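You operate a simulated robot arm through the tools that you are given. There is no shell and no other tool. Be economical: measure what you need, move in short steps, check, and stop when the job is done.

Carry out the task below with a simulated robot arm. There is one attempt and no reset: what you move stays moved.

Task
On the steel counter, set the brown bowl inside the clear one.
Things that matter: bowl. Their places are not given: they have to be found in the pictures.

Only the result counts: the job must be done as asked and must still hold three seconds after the hand-in. Knocking over, shifting, dropping, spilling or breaking anything else fails it.

Robot
A 7-joint arm with a two-finger parallel gripper, fixed in place. Base frame: the origin is at the foot of the arm, x ahead of it, y to its left, z up; the work surface is at about z = 910. Lengths are in mm, angles in rad, forces in N, time in s.
With the tool pointing down near the work surface it reaches from about 240 to 680 mm from the base axis. Its first joint turns from -1.152 to 1.152 rad. Payload 2.4 kg.
Tool frame: the origin (TCP) lies between the finger pads and is the grasp point; the fingertips stand 30 mm ahead of it; z points along the fingers, y is the line along which they close. The gripper opens to 94 mm. The fingers are 28 mm wide and 10 mm thick; the gripper's body (50 by 96 mm) begins 55 mm behind the TCP.
Orientation is that of the tool frame in the base frame, as a unit quaternion [w, x, y, z]. With the fingers straight down and closing along the base's y, the tool's x points along the base's -x, its y along +y and its z along -z.

Tools
- The arm moves only by the tool move_arm. Its argument "series" is a list of rows, each an object of numbers (a shift or turn left out is 0, a gripper value left out holds the last): "x", "y", "z": the shift along the tool's x, y, z in mm; "wx", "wy", "wz": the turn, a rotation vector about the tool's x, y, z in rad; "hand": the finger opening in mm, from 0 to 94. In form: [{"x": .., "y": .., "z": .., "wx": .., "wy": .., "wz": .., "hand": ..}, ...]. A call has 1 to 20 rows; each row shifts and turns the commanded pose from where the row before left it, along the tool's axes as they then stand. A row lasts 0.2 s, in which the tool goes at most 50 mm and 0.15 rad; a call with a longer step from one row to the next is refused whole, and so is a gripper value outside its range. Where a pose cannot be reached the arm comes as near as it can. A force on the tool above 40 N (or 10 N above the force at the start of the call, whichever is more), or a blocked arm, ends the call early, and 0.2 s more pass. The fingers move at their own pace (about 153 mm/s each) and stop on an object; they squeeze with about 33 N. The grip force told is the motor's: it shows also when the fingers shut on nothing. Time passes only in rows, and 0.2 s behind the last, so rows that do not move let the fingers close. The reply holds the time, the measured pose of the TCP, the force on the tool along the base axes, the opening and the grip force, in the units named above and with some noise, and new pictures: "show" is both (left out), scene, wrist or none.
- Cameras (640 x 400 px; columns grow to the right, rows downward): "scene" is fixed at [55.2, 496.3, 1437.9]; the picture's right is [-0.50, -0.86, 0.00], its down [-0.53, 0.31, -0.79] and it looks along [0.69, -0.40, -0.61] (base axes); focal length 308 px, centre (320, 200). "wrist" rides on the gripper at [-37, 0, -58] in the tool frame; the picture's right is [0.00, -1.00, 0.00], its down [0.97, 0.00, -0.24] and it looks along [0.24, 0.00, 0.97] (tool axes); focal length 218 px, centre (320, 200).
- locate(camera, pixels): for up to 12 pixels [column, row] of the newest picture of that camera ("zoom" is the newest enlarged one), the place [x, y, z] in the base frame of the surface seen there, good to about 2 mm. No time passes.
- inspect(camera, box): a new picture of the part [left, top, right, bottom] of that camera's present view, enlarged. No time passes.
- sign_off(): hands the job in; it is judged then, once.

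Keep the steps short. Do not move on a guess: measure, check each grasp and each placing, and mend mistakes. In all there are 60 turns and 120 pictures (those below and enlarged ones count). Leave the gripper open and the arm clear of the work at the hand-in unless told otherwise, and finish with a single line.

The tools are called after "Request:" as name(argument=value, ...) on one line, values as JSON. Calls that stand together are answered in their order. move_arm: Moves the arm, as the interface text tells. Its arguments: {"type":"object","properties":{"series":{"type":"array","items":{"type":"object","properties":{"x":{"type":"number"},"y":{"type":"number"},"z":{"type":"number"},"wx":{"type":"number"},"wy":{"type":"number"},"wz":{"type":"number"},"hand":{"type":"number"}}}},"show":{"type":"string","enum":["both","scene","wrist","none"]}},"required":["series"]} The other tools are called the same way: locate (camera, pixels) gives the place of the surface under pixels of a picture; inspect (camera, box) takes an enlarged picture of a part of a camera's view; sign_off () hands the job in.

At the start:

```text
t: 0.0
tool_pos: [268.9, 225.0, 1251.5]
ee_rot: [0.0, 0.0, 1.0, 0.0]
wrist_force: [-0.3, 0.2, 0.5]
gripper_width: 94.0
grasp_force: 0.1
```

scene: 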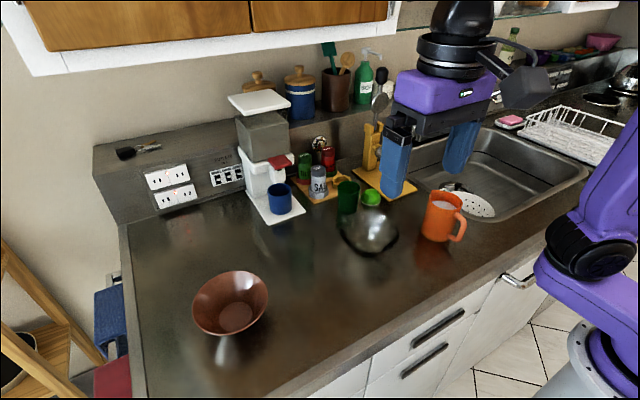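
wrist: 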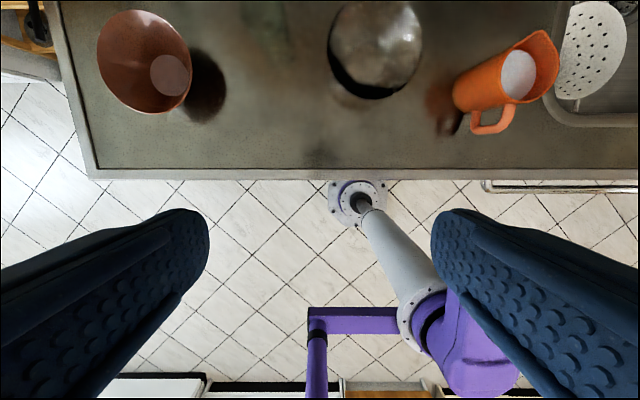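

I see the brown bowl at scene (232,303) and the clear bowl at about (368,230). I'll enlarge both before measuring.

Request:
inspect(camera="scene", box=[170, 160, 490, 360])

Request:
inspect(camera="wrist", box=[60, 0, 580, 180])

Request:
locate(camera="scene", pixels=[[232, 318], [232, 271], [268, 292], [194, 308], [225, 338], [368, 235], [368, 210], [340, 228], [397, 230], [370, 254], [346, 200], [440, 200]])

Request:
locate(camera="wrist", pixels=[[170, 75], [97, 50], [191, 75], [140, 10], [155, 112], [375, 50], [330, 40], [422, 40], [375, 3], [375, 90], [250, 60], [455, 95]])

```text
2.00 times, centred on (330, 260) of scene
```

zoom: 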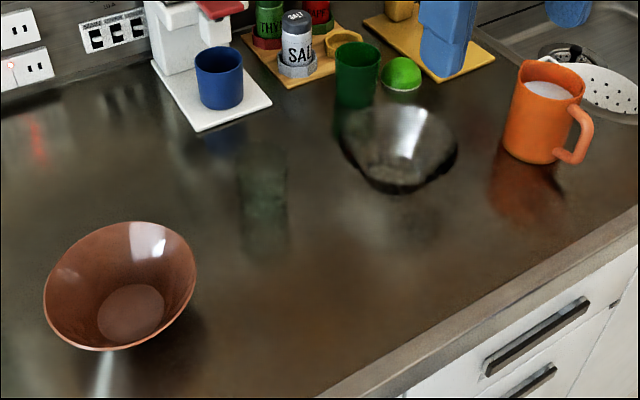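

```text
1.23 times, centred on (320, 90) of wrist
```

zoom: 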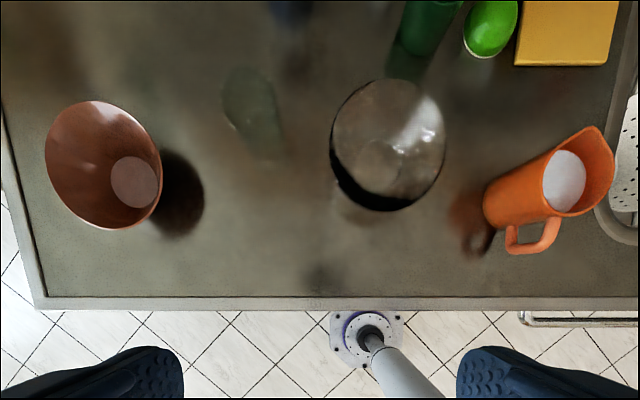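

```text
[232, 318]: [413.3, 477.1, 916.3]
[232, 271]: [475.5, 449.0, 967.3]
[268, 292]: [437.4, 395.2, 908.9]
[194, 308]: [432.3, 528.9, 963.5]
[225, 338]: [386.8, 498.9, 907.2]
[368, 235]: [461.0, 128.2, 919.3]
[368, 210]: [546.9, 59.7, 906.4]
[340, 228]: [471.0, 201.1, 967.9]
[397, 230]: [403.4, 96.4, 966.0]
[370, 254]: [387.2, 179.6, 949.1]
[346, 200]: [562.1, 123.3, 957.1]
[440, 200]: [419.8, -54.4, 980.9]
```

```text
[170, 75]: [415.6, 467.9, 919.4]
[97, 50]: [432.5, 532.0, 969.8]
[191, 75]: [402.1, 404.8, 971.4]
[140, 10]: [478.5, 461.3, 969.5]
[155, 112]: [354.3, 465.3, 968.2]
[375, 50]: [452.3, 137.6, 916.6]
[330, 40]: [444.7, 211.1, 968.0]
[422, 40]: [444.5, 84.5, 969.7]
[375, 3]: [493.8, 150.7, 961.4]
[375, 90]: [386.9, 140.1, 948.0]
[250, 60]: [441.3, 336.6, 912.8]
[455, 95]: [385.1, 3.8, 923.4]
```

The brown bowl's rim is about 130 mm across at z≈970, centred near (416,468). The clear one has a similar rim near (447,148). I plan to pinch the brown wall on its near side, so I'll measure both profiles and check the faint shape at scene (301,255).

Request:
locate(camera="wrist", pixels=[[263, 17], [190, 80], [180, 77], [170, 75], [160, 72], [152, 70], [145, 68], [135, 64], [125, 60], [115, 56], [105, 53], [98, 51]])

Request:
locate(camera="scene", pixels=[[301, 237], [301, 255], [301, 275], [225, 335], [228, 330], [235, 300], [236, 285], [238, 275], [342, 232], [350, 215], [395, 240], [425, 210]])

Request:
inspect(camera="wrist", box=[300, 0, 460, 100])

Request:
inspect(camera="scene", box=[288, 180, 448, 280])

```text
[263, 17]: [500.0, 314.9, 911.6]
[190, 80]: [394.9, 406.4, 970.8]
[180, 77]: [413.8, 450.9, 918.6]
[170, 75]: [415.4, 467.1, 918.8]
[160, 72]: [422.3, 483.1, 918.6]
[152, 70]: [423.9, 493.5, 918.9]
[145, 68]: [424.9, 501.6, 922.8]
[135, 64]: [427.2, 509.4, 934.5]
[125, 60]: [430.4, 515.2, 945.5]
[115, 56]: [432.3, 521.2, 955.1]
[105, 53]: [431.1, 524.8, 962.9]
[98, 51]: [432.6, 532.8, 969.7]
```

```text
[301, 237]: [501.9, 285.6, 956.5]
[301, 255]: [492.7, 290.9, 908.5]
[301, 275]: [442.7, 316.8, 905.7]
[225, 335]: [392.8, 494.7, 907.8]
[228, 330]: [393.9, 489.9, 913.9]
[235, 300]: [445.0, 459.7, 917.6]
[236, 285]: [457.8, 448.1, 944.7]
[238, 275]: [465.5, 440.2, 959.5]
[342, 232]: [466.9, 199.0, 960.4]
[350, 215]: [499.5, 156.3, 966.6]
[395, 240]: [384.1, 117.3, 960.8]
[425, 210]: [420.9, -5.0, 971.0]
```

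```text
4.00 times, centred on (380, 50) of wrist
```

zoom: 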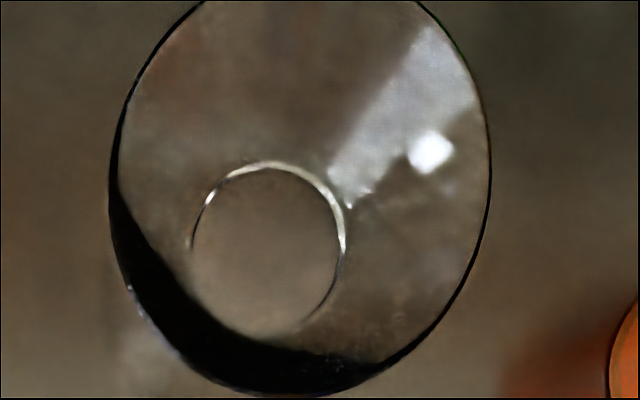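

```text
4.00 times, centred on (368, 230) of scene
```

zoom: 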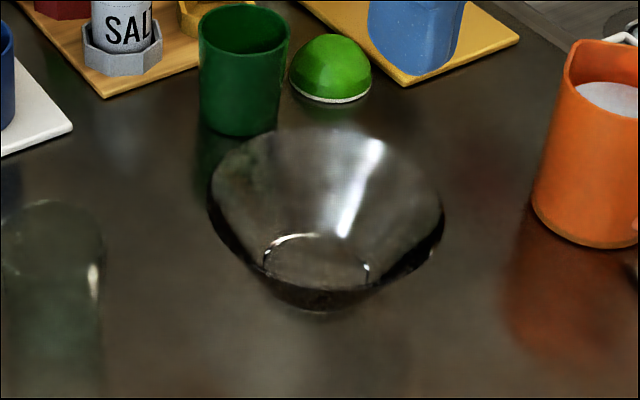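

The faint shape is a real clear glass near (500,288), so I'll carry the bowl well above it. The brown wall leans about 0.54 rad and the rim is at radius 65. I'll move over the near side of the bowl at a safe height and turn the closing line to run along base x.

Request:
move_arm(series=[{"x": -4.7, "y": 40.5, "z": 11.9}, {"x": -4.7, "y": 40.5, "z": 11.9}, {"x": -4.7, "y": 40.5, "z": 11.9}, {"x": -4.7, "y": 40.5, "z": 11.9}, {"x": -4.7, "y": 40.5, "z": 11.9}, {"x": -4.7, "y": 40.5, "z": 11.9}, {"wz": -0.1428}, {"wz": -0.1428}, {"wz": -0.1428}, {"wz": -0.1428}, {"wz": -0.1428}, {"wz": -0.1428}, {"wz": -0.1428}, {"wz": -0.1428}, {"wz": -0.1428}, {"wz": -0.1428}, {"wz": -0.1428}])

```text
t: 3.6
tool_pos: [295.6, 469.0, 1179.3]
ee_rot: [0.0, 0.708, -0.707, 0.0]
wrist_force: [-0.2, -0.1, 0.9]
gripper_width: 94.2
grasp_force: 0.0
```

scene: 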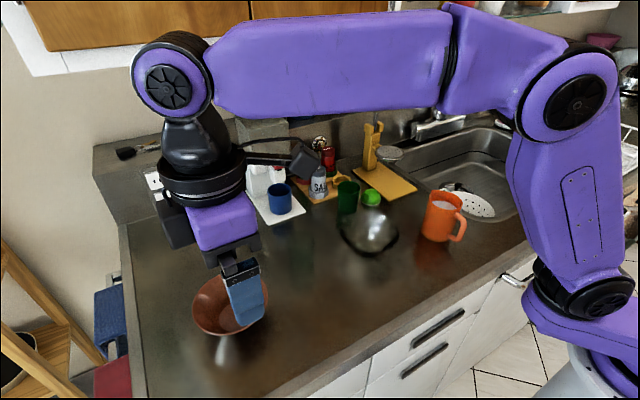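
wrist: 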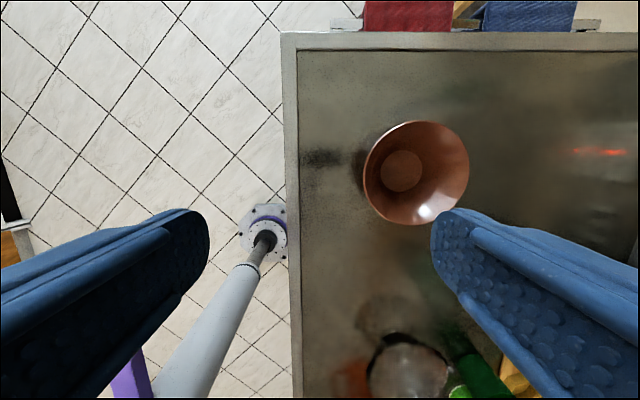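

The turn worked as planned. The brown bowl is now at wrist (415,172), so I'll measure its rim and bottom, and the clear bowl's visible rim.

Request:
locate(camera="wrist", pixels=[[365, 176], [468, 172], [416, 123], [410, 222], [381, 171], [421, 171], [401, 151], [401, 191], [385, 211], [372, 378], [446, 360], [405, 338]])

Request:
inspect(camera="wrist", box=[340, 100, 500, 240])

```text
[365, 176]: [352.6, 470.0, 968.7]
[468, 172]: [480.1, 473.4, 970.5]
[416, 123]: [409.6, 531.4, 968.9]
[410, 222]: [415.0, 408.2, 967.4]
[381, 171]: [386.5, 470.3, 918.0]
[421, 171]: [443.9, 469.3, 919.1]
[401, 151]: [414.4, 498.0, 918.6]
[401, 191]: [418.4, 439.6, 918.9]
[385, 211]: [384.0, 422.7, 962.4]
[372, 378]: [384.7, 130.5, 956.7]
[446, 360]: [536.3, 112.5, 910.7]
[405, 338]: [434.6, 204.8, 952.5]
```

```text
2.86 times, centred on (420, 170) of wrist
```

zoom: 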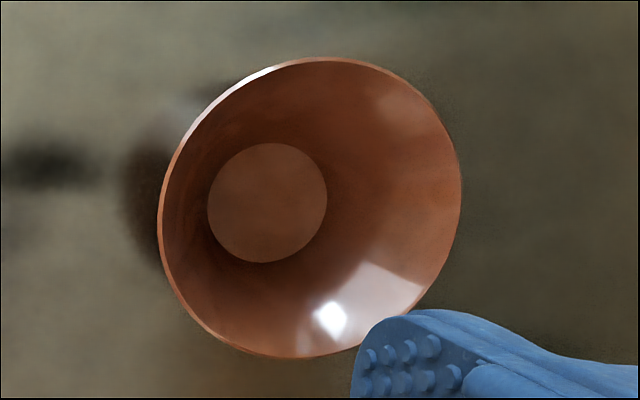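

The bowl's centre is (416,469.5), the rim is at z≈970, and the wall lean is about 0.57 rad. I'll descend to a standoff 60 mm back along the wall line, tilt 0.57 rad and narrow the fingers to 50.

Request:
move_arm(series=[{"x": -0.2, "y": -5.3, "z": 48.4, "hand": 50}, {"x": -0.2, "y": -5.3, "z": 48.4}, {"x": -0.1, "y": -5.3, "z": 48.4}, {"wx": 0.1425}, {"wx": 0.1425}, {"wx": 0.1425}, {"wx": 0.1425}, {}])

```text
t: 5.4
tool_pos: [312.3, 469.1, 1035.3]
ee_rot: [0.199, -0.678, 0.679, -0.199]
wrist_force: [0.0, -0.2, 0.6]
gripper_width: 49.9
grasp_force: 0.1
```

scene: 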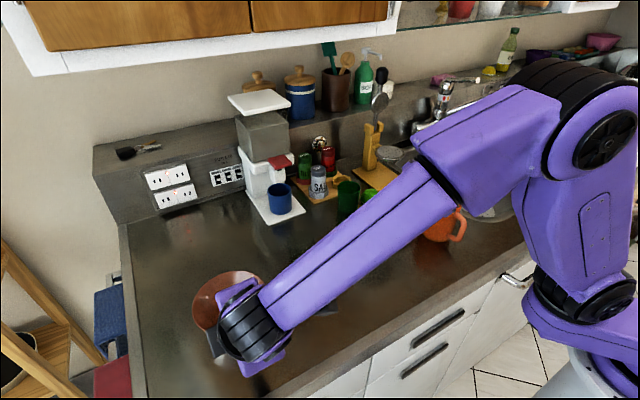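
wrist: 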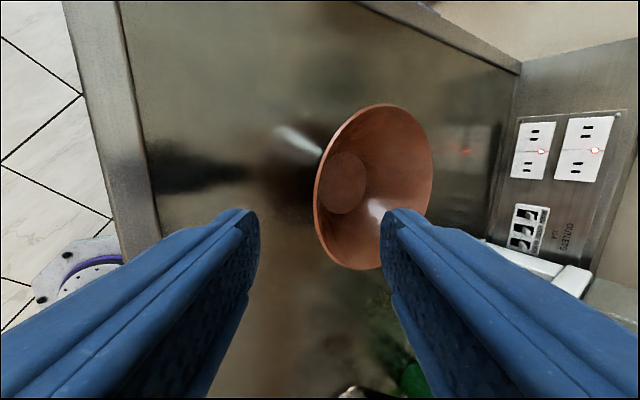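

The wall line sits at wrist column ~317, midway between the fingers. Next I'll advance 60 mm along the tool.

Request:
move_arm(series=[{"z": 15}, {"z": 15}, {"z": 15}, {"z": 15}, {}])

```text
t: 6.6
tool_pos: [343.1, 468.4, 985.2]
ee_rot: [-0.198, 0.679, -0.678, 0.198]
wrist_force: [0.6, -0.6, 0.1]
gripper_width: 50.0
grasp_force: 0.0
```

scene: 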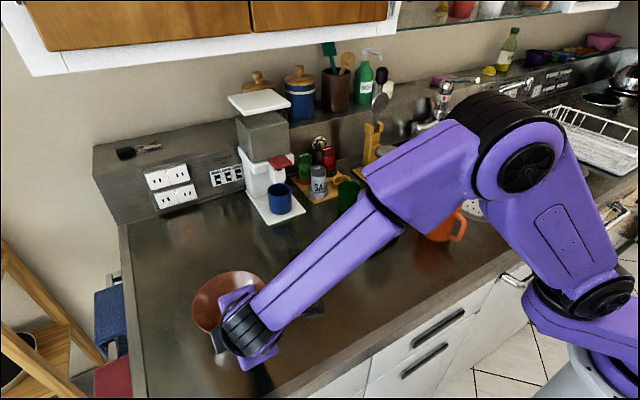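
wrist: 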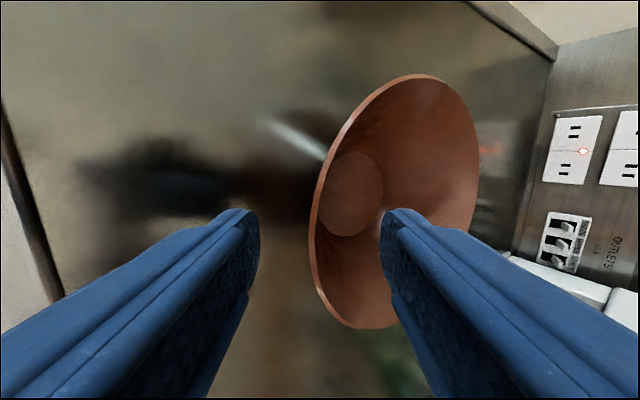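

The wall is about 2 mm to the outer side of centre, so I'll shift that much and close gently.

Request:
move_arm(series=[{"y": 2}, {"hand": 0}, {}, {}, {}])

```text
t: 7.8
tool_pos: [342.7, 468.9, 984.0]
ee_rot: [0.199, -0.678, 0.678, -0.2]
wrist_force: [1.3, 0.8, 2.3]
gripper_width: 8.3
grasp_force: 33.3
```

scene: 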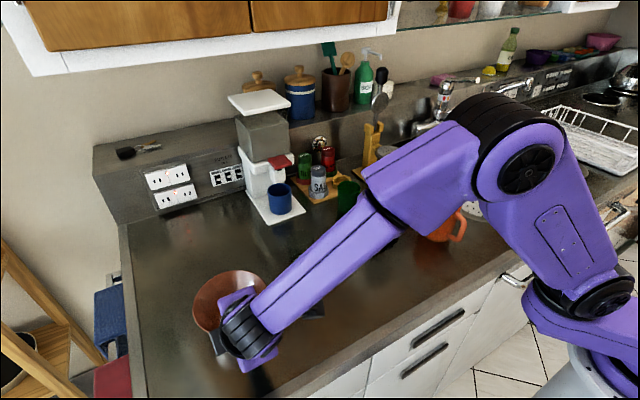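
wrist: 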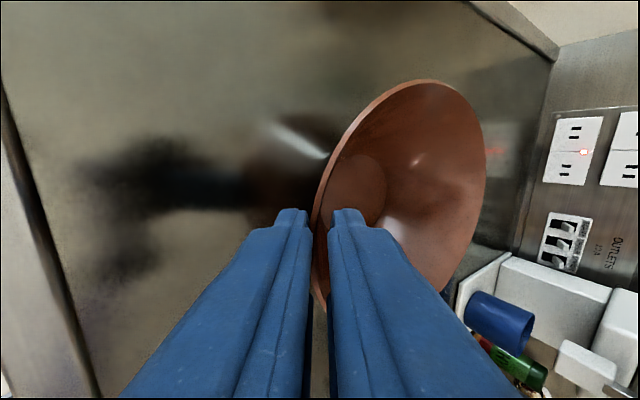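

The fingers stopped at 8.3 mm with 33 N, so the wall is gripped. I'll lift straight up 120 mm in base z.

Request:
move_arm(series=[{"y": -5.4, "z": -8.42}, {"y": -10.8, "z": -16.84}, {"y": -10.8, "z": -16.84}, {"y": -10.8, "z": -16.84}, {"y": -10.8, "z": -16.84}, {"y": -10.8, "z": -16.84}, {"y": -5.4, "z": -8.42}, {}])

```text
t: 9.6
tool_pos: [341.4, 468.1, 1103.4]
ee_rot: [0.198, -0.678, 0.679, -0.199]
wrist_force: [0.2, 0.2, -2.3]
gripper_width: 8.2
grasp_force: 33.2
```

scene: 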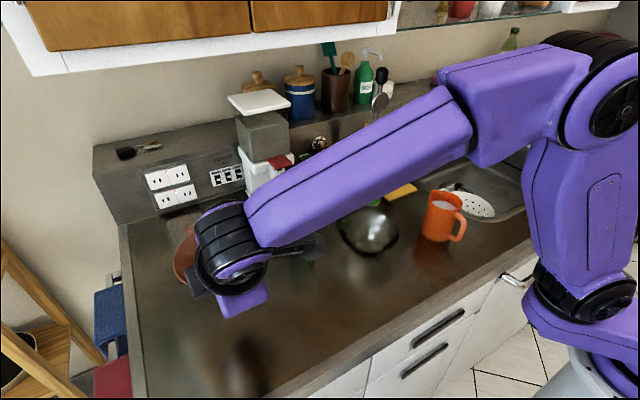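
wrist: 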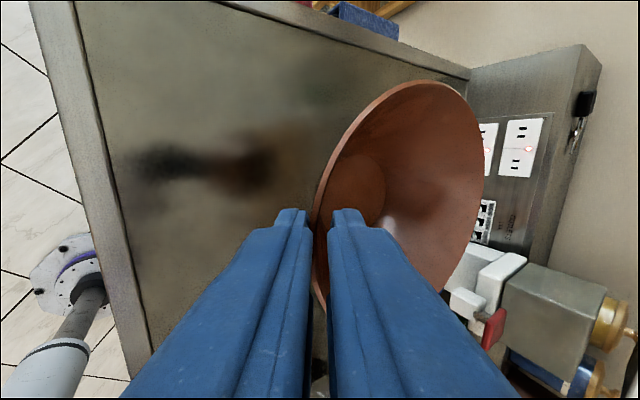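

The bowl is held without slip and weighs about 2.8 N. Before carrying it over, I'll refine the clear bowl's centre from the present scene view around (368,230).

Request:
inspect(camera="scene", box=[320, 190, 416, 260])

```text
5.71 times, centred on (368, 225) of scene
```

zoom: 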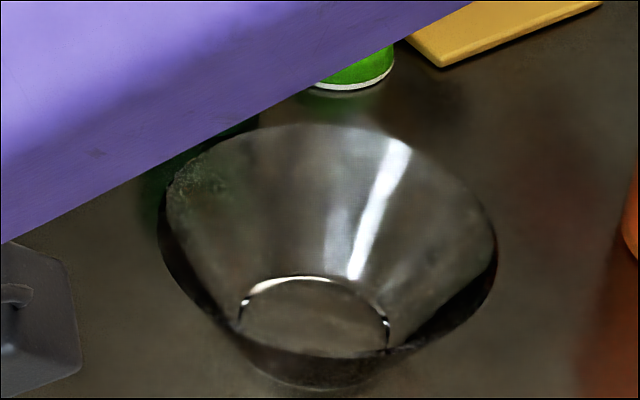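

Request:
locate(camera="zoom", pixels=[[166, 200], [494, 250], [330, 127], [330, 354], [315, 315], [242, 310], [387, 320], [310, 280], [480, 200], [200, 155], [430, 155], [175, 240]])

```text
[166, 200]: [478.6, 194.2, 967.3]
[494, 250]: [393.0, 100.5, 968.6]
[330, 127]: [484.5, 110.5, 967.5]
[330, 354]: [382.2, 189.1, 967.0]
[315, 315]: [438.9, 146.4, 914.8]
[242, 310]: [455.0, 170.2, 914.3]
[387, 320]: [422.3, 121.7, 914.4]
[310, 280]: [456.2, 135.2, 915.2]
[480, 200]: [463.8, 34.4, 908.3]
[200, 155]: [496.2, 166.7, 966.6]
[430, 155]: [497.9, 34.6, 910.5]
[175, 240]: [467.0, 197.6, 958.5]
```

The clear bowl is centred at about (436.5,147.5), with its rim at z≈968 and inner bottom at 914.7. Now I'll check how the brown bowl sits in the hand by measuring its rim in the wrist view.

Request:
locate(camera="wrist", pixels=[[481, 150], [430, 83], [380, 100], [470, 220], [340, 155], [460, 103], [318, 195], [350, 180], [375, 165]])

```text
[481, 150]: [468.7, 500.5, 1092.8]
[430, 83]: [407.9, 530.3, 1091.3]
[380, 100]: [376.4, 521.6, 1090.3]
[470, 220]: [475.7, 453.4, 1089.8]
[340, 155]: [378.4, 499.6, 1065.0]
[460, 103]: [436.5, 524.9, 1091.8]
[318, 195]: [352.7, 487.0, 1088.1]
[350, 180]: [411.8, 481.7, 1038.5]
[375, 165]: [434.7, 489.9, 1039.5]
```

The bowl hangs level with its centre at TCP + (73.4, −0.2) and its rim 12.5 mm below the TCP. I'll carry it at this height (bowl bottom ~1030, glass top ~980) to above the clear bowl, aiming for TCP (363,147.5).

Request:
move_arm(series=[{"x": 15, "y": -1, "z": 0.6}, {"x": 28, "y": -1.6, "z": 1}, {"x": 33, "y": -2, "z": 1.3}, {"x": 33, "y": -2, "z": 1.3}, {"x": 33, "y": -2, "z": 1.3}, {"x": 33, "y": -2, "z": 1.3}, {"x": 33, "y": -2, "z": 1.3}, {"x": 33, "y": -2, "z": 1.3}, {"x": 33, "y": -2, "z": 1.3}, {"x": 28, "y": -1, "z": 0.6}, {"x": 18.6, "y": -0.7, "z": 0.4}, {}, {}])

```text
t: 12.4
tool_pos: [364.6, 147.9, 1104.8]
ee_rot: [-0.198, 0.679, -0.679, 0.199]
wrist_force: [0.2, 0.4, -1.9]
gripper_width: 7.8
grasp_force: 32.7
```

scene: 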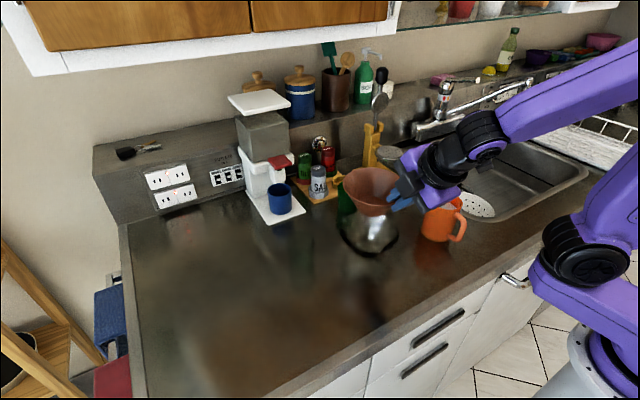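
wrist: 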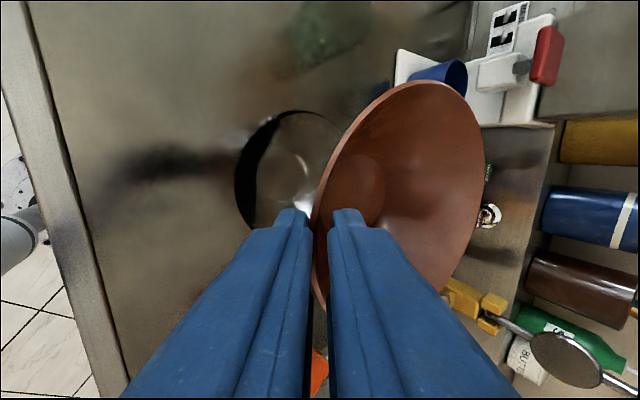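

The bowl is above the target with nothing touched. I'll re-measure both bowls from here using wrist and scene enlargements.

Request:
inspect(camera="scene", box=[320, 150, 448, 260])

Request:
locate(camera="wrist", pixels=[[481, 150], [430, 83], [380, 100], [470, 220], [460, 103], [318, 195], [236, 175], [255, 130], [290, 112], [244, 215], [318, 115], [305, 165]])

Request:
inspect(camera="wrist", box=[216, 90, 376, 250])

```text
3.64 times, centred on (384, 205) of scene
```

zoom: 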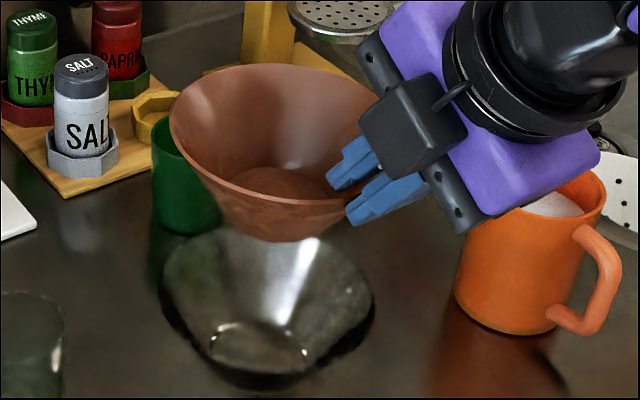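

```text
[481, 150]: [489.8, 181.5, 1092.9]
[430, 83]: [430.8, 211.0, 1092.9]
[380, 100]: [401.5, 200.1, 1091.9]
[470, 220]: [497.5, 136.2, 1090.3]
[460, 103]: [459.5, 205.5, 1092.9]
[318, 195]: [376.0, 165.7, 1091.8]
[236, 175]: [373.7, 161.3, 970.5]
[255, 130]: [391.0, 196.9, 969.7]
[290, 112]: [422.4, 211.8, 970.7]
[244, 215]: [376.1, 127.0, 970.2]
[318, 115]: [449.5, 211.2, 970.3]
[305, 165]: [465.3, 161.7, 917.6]
```

```text
2.50 times, centred on (296, 170) of wrist
```

zoom: 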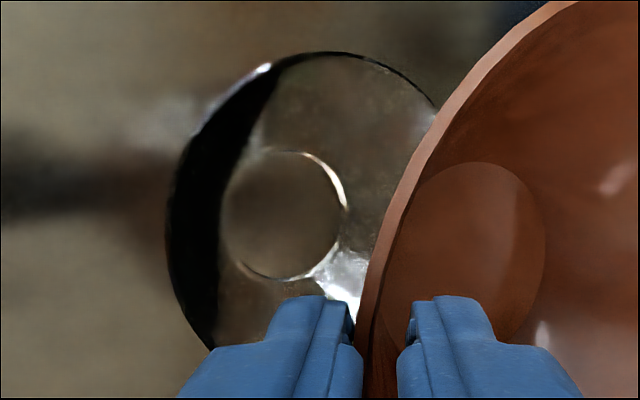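

The brown centre is (436.5,147.8) and the clear centre (436.3,148.3), so they align within about 1 mm. The clear rim is at z 970.3. I'll lower 92 mm straight down, then look.

Request:
move_arm(series=[{"y": 5.4, "z": 8.42}, {"y": 10.8, "z": 16.84}, {"y": 10.8, "z": 16.84}, {"y": 10.8, "z": 16.84}, {"y": 6.48, "z": 10.1}, {"y": 5.4, "z": 8.42}, {}])

```text
t: 14.0
tool_pos: [364.1, 149.1, 1011.7]
ee_rot: [0.199, -0.678, 0.679, -0.199]
wrist_force: [-0.1, -0.2, -2.5]
gripper_width: 8.1
grasp_force: 32.6
```

scene: 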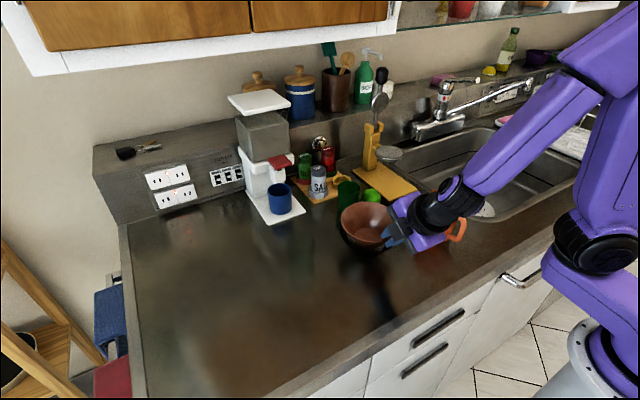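
wrist: 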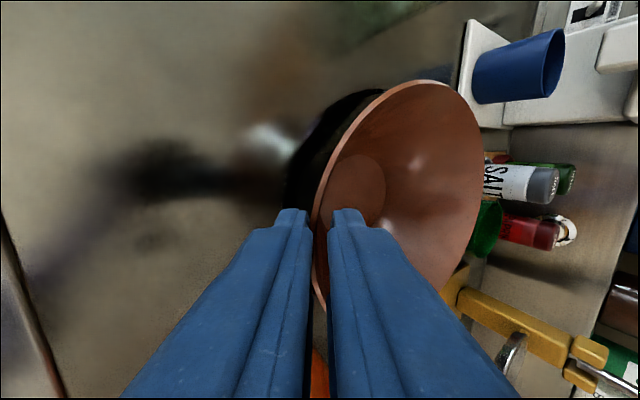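

Free hanging so far, with the rim at about 999. I'll lower in small steps, 8 mm then 2 mm at a time, watching the force.

Request:
move_arm(series=[{"y": 2.16, "z": 3.37}, {"y": 2.16, "z": 3.37}, {}], show="none")

Request:
move_arm(series=[{"y": 1.08, "z": 1.68}, {}], show="both")

Request:
inspect(camera="scene", box=[320, 180, 448, 270])

Request:
inspect(camera="wrist", box=[240, 100, 400, 250])

```text
t: 14.8
tool_pos: [364.2, 148.8, 1003.4]
ee_rot: [0.198, -0.679, 0.679, -0.198]
wrist_force: [0.0, 0.1, -2.4]
gripper_width: 8.2
grasp_force: 33.0
```

```text
t: 15.4
tool_pos: [364.9, 148.3, 1001.9]
ee_rot: [0.198, -0.679, 0.679, -0.199]
wrist_force: [0.0, 0.8, -2.6]
gripper_width: 8.3
grasp_force: 32.9
```

scene: 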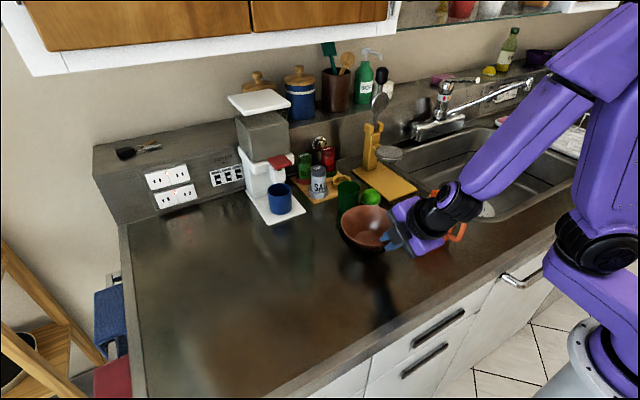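
wrist: 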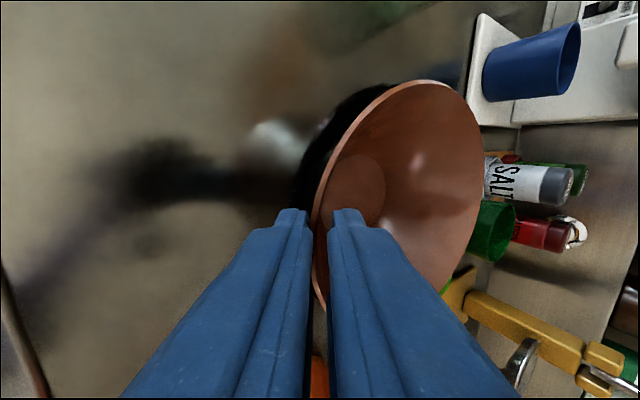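

```text
4.44 times, centred on (384, 225) of scene
```

zoom: 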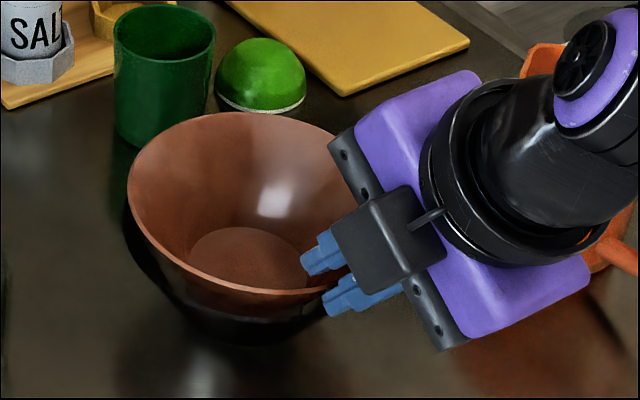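

```text
2.67 times, centred on (320, 175) of wrist
```

zoom: 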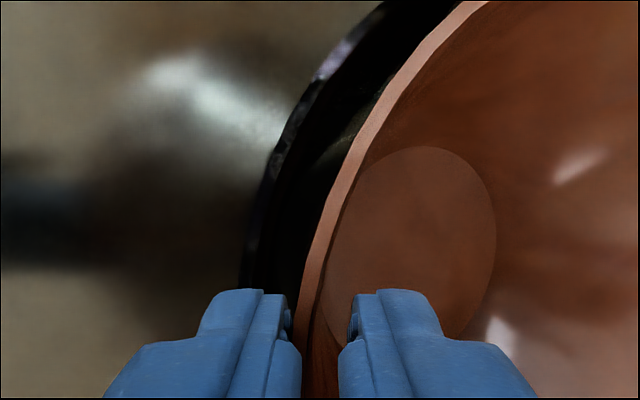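

Still no contact, with the brown rim about 19 mm above the clear rim. I'll lower two more 2 mm steps with a 1 mm correction in −x.

Request:
move_arm(series=[{"y": 1.92, "z": 1.14}, {}], show="none")

Request:
move_arm(series=[{"y": 0.8, "z": 1.26}, {}], show="wrist")

```text
t: 16.0
tool_pos: [362.6, 147.6, 999.4]
ee_rot: [0.199, -0.678, 0.679, -0.199]
wrist_force: [-2.9, -0.2, 3.5]
gripper_width: 8.2
grasp_force: 33.1
```

```text
t: 16.6
tool_pos: [362.2, 147.9, 998.7]
ee_rot: [-0.199, 0.679, -0.679, 0.199]
wrist_force: [-7.8, -1.0, 16.3]
gripper_width: 8.2
grasp_force: 33.3
```

wrist: 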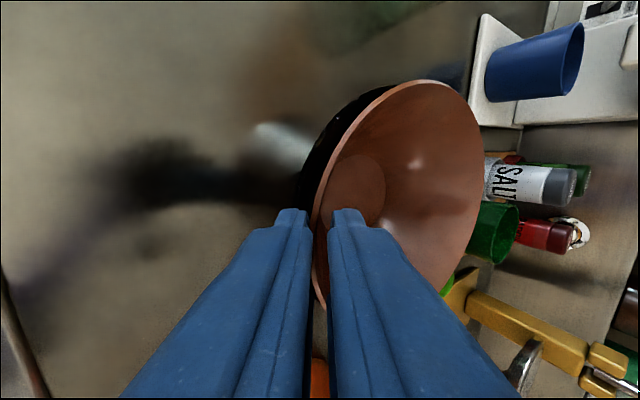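

Contact: the outer fingertip touches the clear rim (16 N). I'll back up 2.5 mm. Then I'll open in small steps, shifting inward by half the opening so the outer finger stays put and only the inner one leaves the wall.

Request:
move_arm(series=[{"y": -1.4, "z": -2.1}, {}, {"y": -1, "hand": 10}, {"y": -1, "hand": 12}, {"y": -1, "hand": 14}, {"y": -1, "hand": 16}, {"y": -1, "hand": 18}, {"y": -1, "hand": 20}, {}])

Request:
inspect(camera="scene", box=[320, 180, 448, 270])

```text
t: 18.6
tool_pos: [368.4, 148.0, 1003.5]
ee_rot: [0.199, -0.678, 0.679, -0.199]
wrist_force: [-1.9, -1.0, -0.9]
gripper_width: 20.7
grasp_force: 0.5
```

scene: 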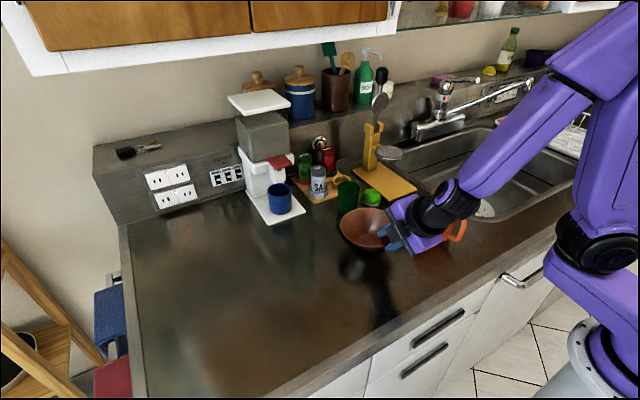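
wrist: 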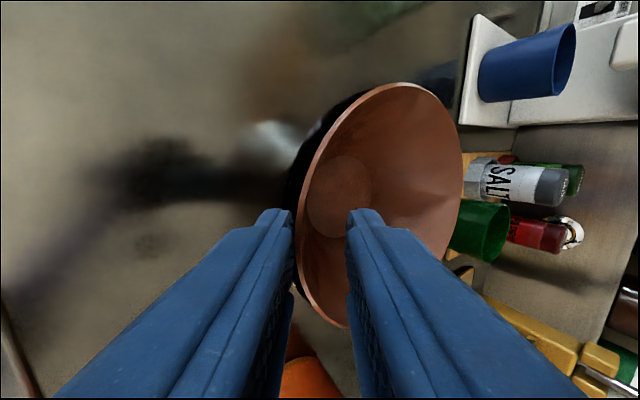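

```text
4.44 times, centred on (384, 225) of scene
```

zoom: 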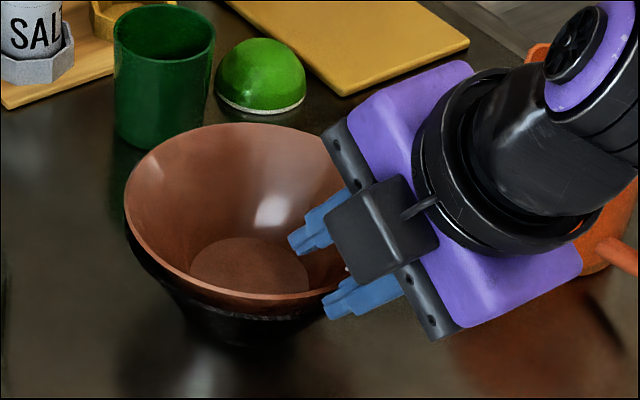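

The bowl's far side has settled into the clear bowl, and the near side rests on the outer finger. Now I'll withdraw slowly along the tool axis to let it down.

Request:
move_arm(series=[{"z": -3}, {"z": -3}, {"z": -3}, {"z": -3}, {"z": -3}, {"z": -3}, {"z": -4}, {"z": -6}, {"z": -10}, {"z": -15}, {}])

Request:
inspect(camera="scene", box=[320, 180, 448, 270])

```text
t: 21.0
tool_pos: [339.9, 148.2, 1046.5]
ee_rot: [0.198, -0.679, 0.679, -0.198]
wrist_force: [0.2, -0.2, -1.0]
gripper_width: 19.9
grasp_force: 0.2
```

scene: 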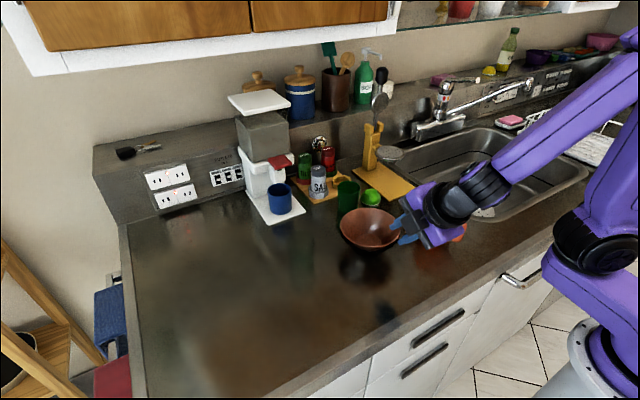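
wrist: 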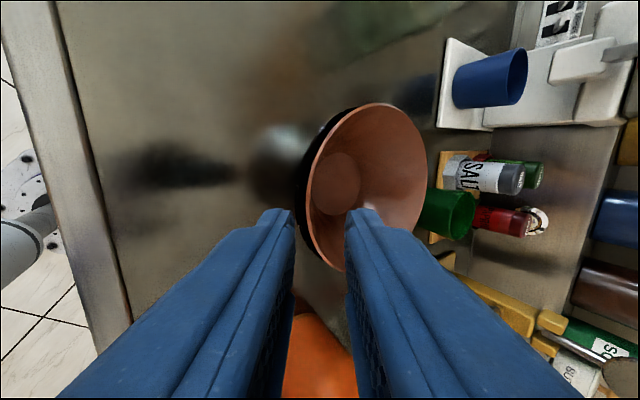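

```text
4.44 times, centred on (384, 225) of scene
```

zoom: 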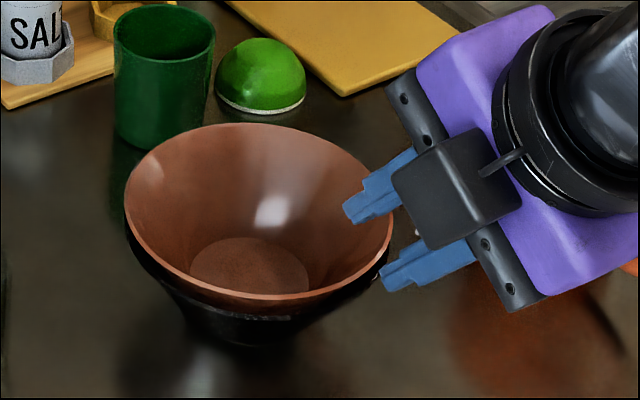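

The fingers are clear and the brown bowl has dropped in. I'll lift the arm away, open the gripper, and then check that the bowl is level.

Request:
move_arm(series=[{"y": -4, "z": -28, "hand": 60}, {"y": -10.8, "z": -30}, {"y": -10.8, "z": -30}, {"y": -10.8, "z": -20, "hand": 94}, {"wx": -0.1425}, {"wx": -0.1425}, {"wx": -0.1425}, {"wx": -0.1425}, {}])

Request:
inspect(camera="scene", box=[320, 180, 448, 270])

```text
t: 23.0
tool_pos: [311.4, 147.8, 1157.6]
ee_rot: [0.001, 0.707, -0.707, -0.001]
wrist_force: [0.1, 1.0, 0.1]
gripper_width: 93.9
grasp_force: 0.0
```

scene: 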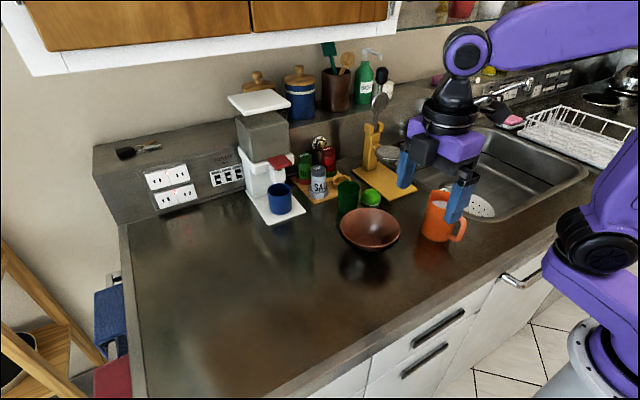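
wrist: 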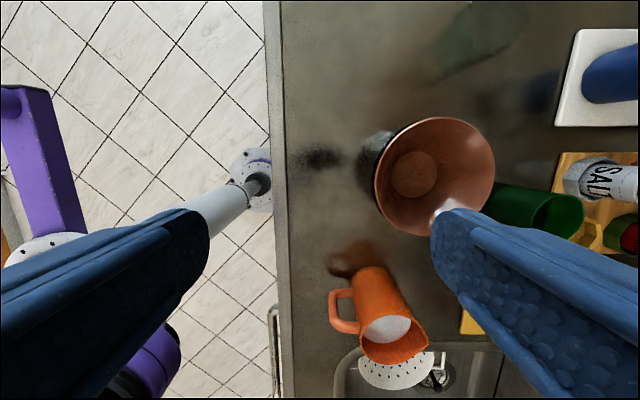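

```text
4.44 times, centred on (384, 225) of scene
```

zoom: 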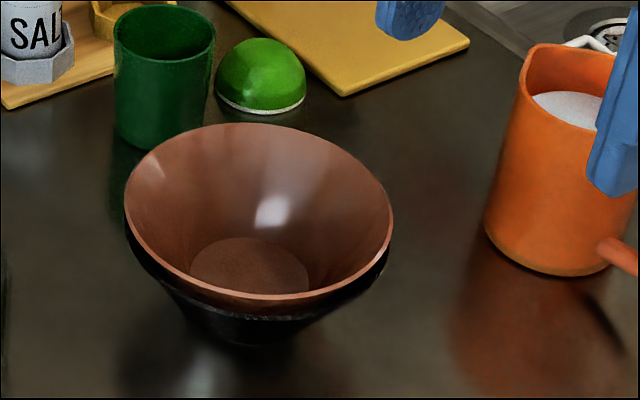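

The brown bowl sits inside the clear one, and I see nothing else displaced. I'll measure the rim and bottom to see whether it is level and fully seated.

Request:
locate(camera="wrist", pixels=[[377, 180], [492, 172], [437, 119], [425, 232], [390, 174], [436, 174], [413, 153], [413, 195], [372, 150], [375, 205]])

Request:
locate(camera="zoom", pixels=[[128, 200], [390, 220], [245, 126], [260, 296], [250, 265], [200, 262], [300, 270], [128, 240], [384, 265]])

```text
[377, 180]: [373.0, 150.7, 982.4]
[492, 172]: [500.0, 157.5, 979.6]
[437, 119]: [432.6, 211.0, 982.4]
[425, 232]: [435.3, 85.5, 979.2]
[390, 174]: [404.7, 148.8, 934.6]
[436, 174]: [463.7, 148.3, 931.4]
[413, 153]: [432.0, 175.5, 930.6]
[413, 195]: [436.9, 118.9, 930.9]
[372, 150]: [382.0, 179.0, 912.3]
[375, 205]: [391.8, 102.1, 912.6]
```

```text
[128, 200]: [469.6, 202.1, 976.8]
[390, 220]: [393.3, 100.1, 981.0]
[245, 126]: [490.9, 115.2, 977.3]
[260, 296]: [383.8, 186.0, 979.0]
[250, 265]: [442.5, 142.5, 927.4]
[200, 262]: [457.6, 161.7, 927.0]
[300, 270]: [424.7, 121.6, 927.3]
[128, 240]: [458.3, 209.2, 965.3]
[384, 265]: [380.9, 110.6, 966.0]
```

The rim is at 977–982 all round, so it is level within measurement error. It is centred at (436.5,148.3), concentric with the clear bowl, and seated about 10 mm above the clear bowl's rim. The gripper is open and clear of the work, so I'll hand in.

Request:
sign_off()

```text
The job is handed in.
```

The brown bowl is sitting level inside the clear bowl, with the gripper open and the arm clear, and the job is handed in.
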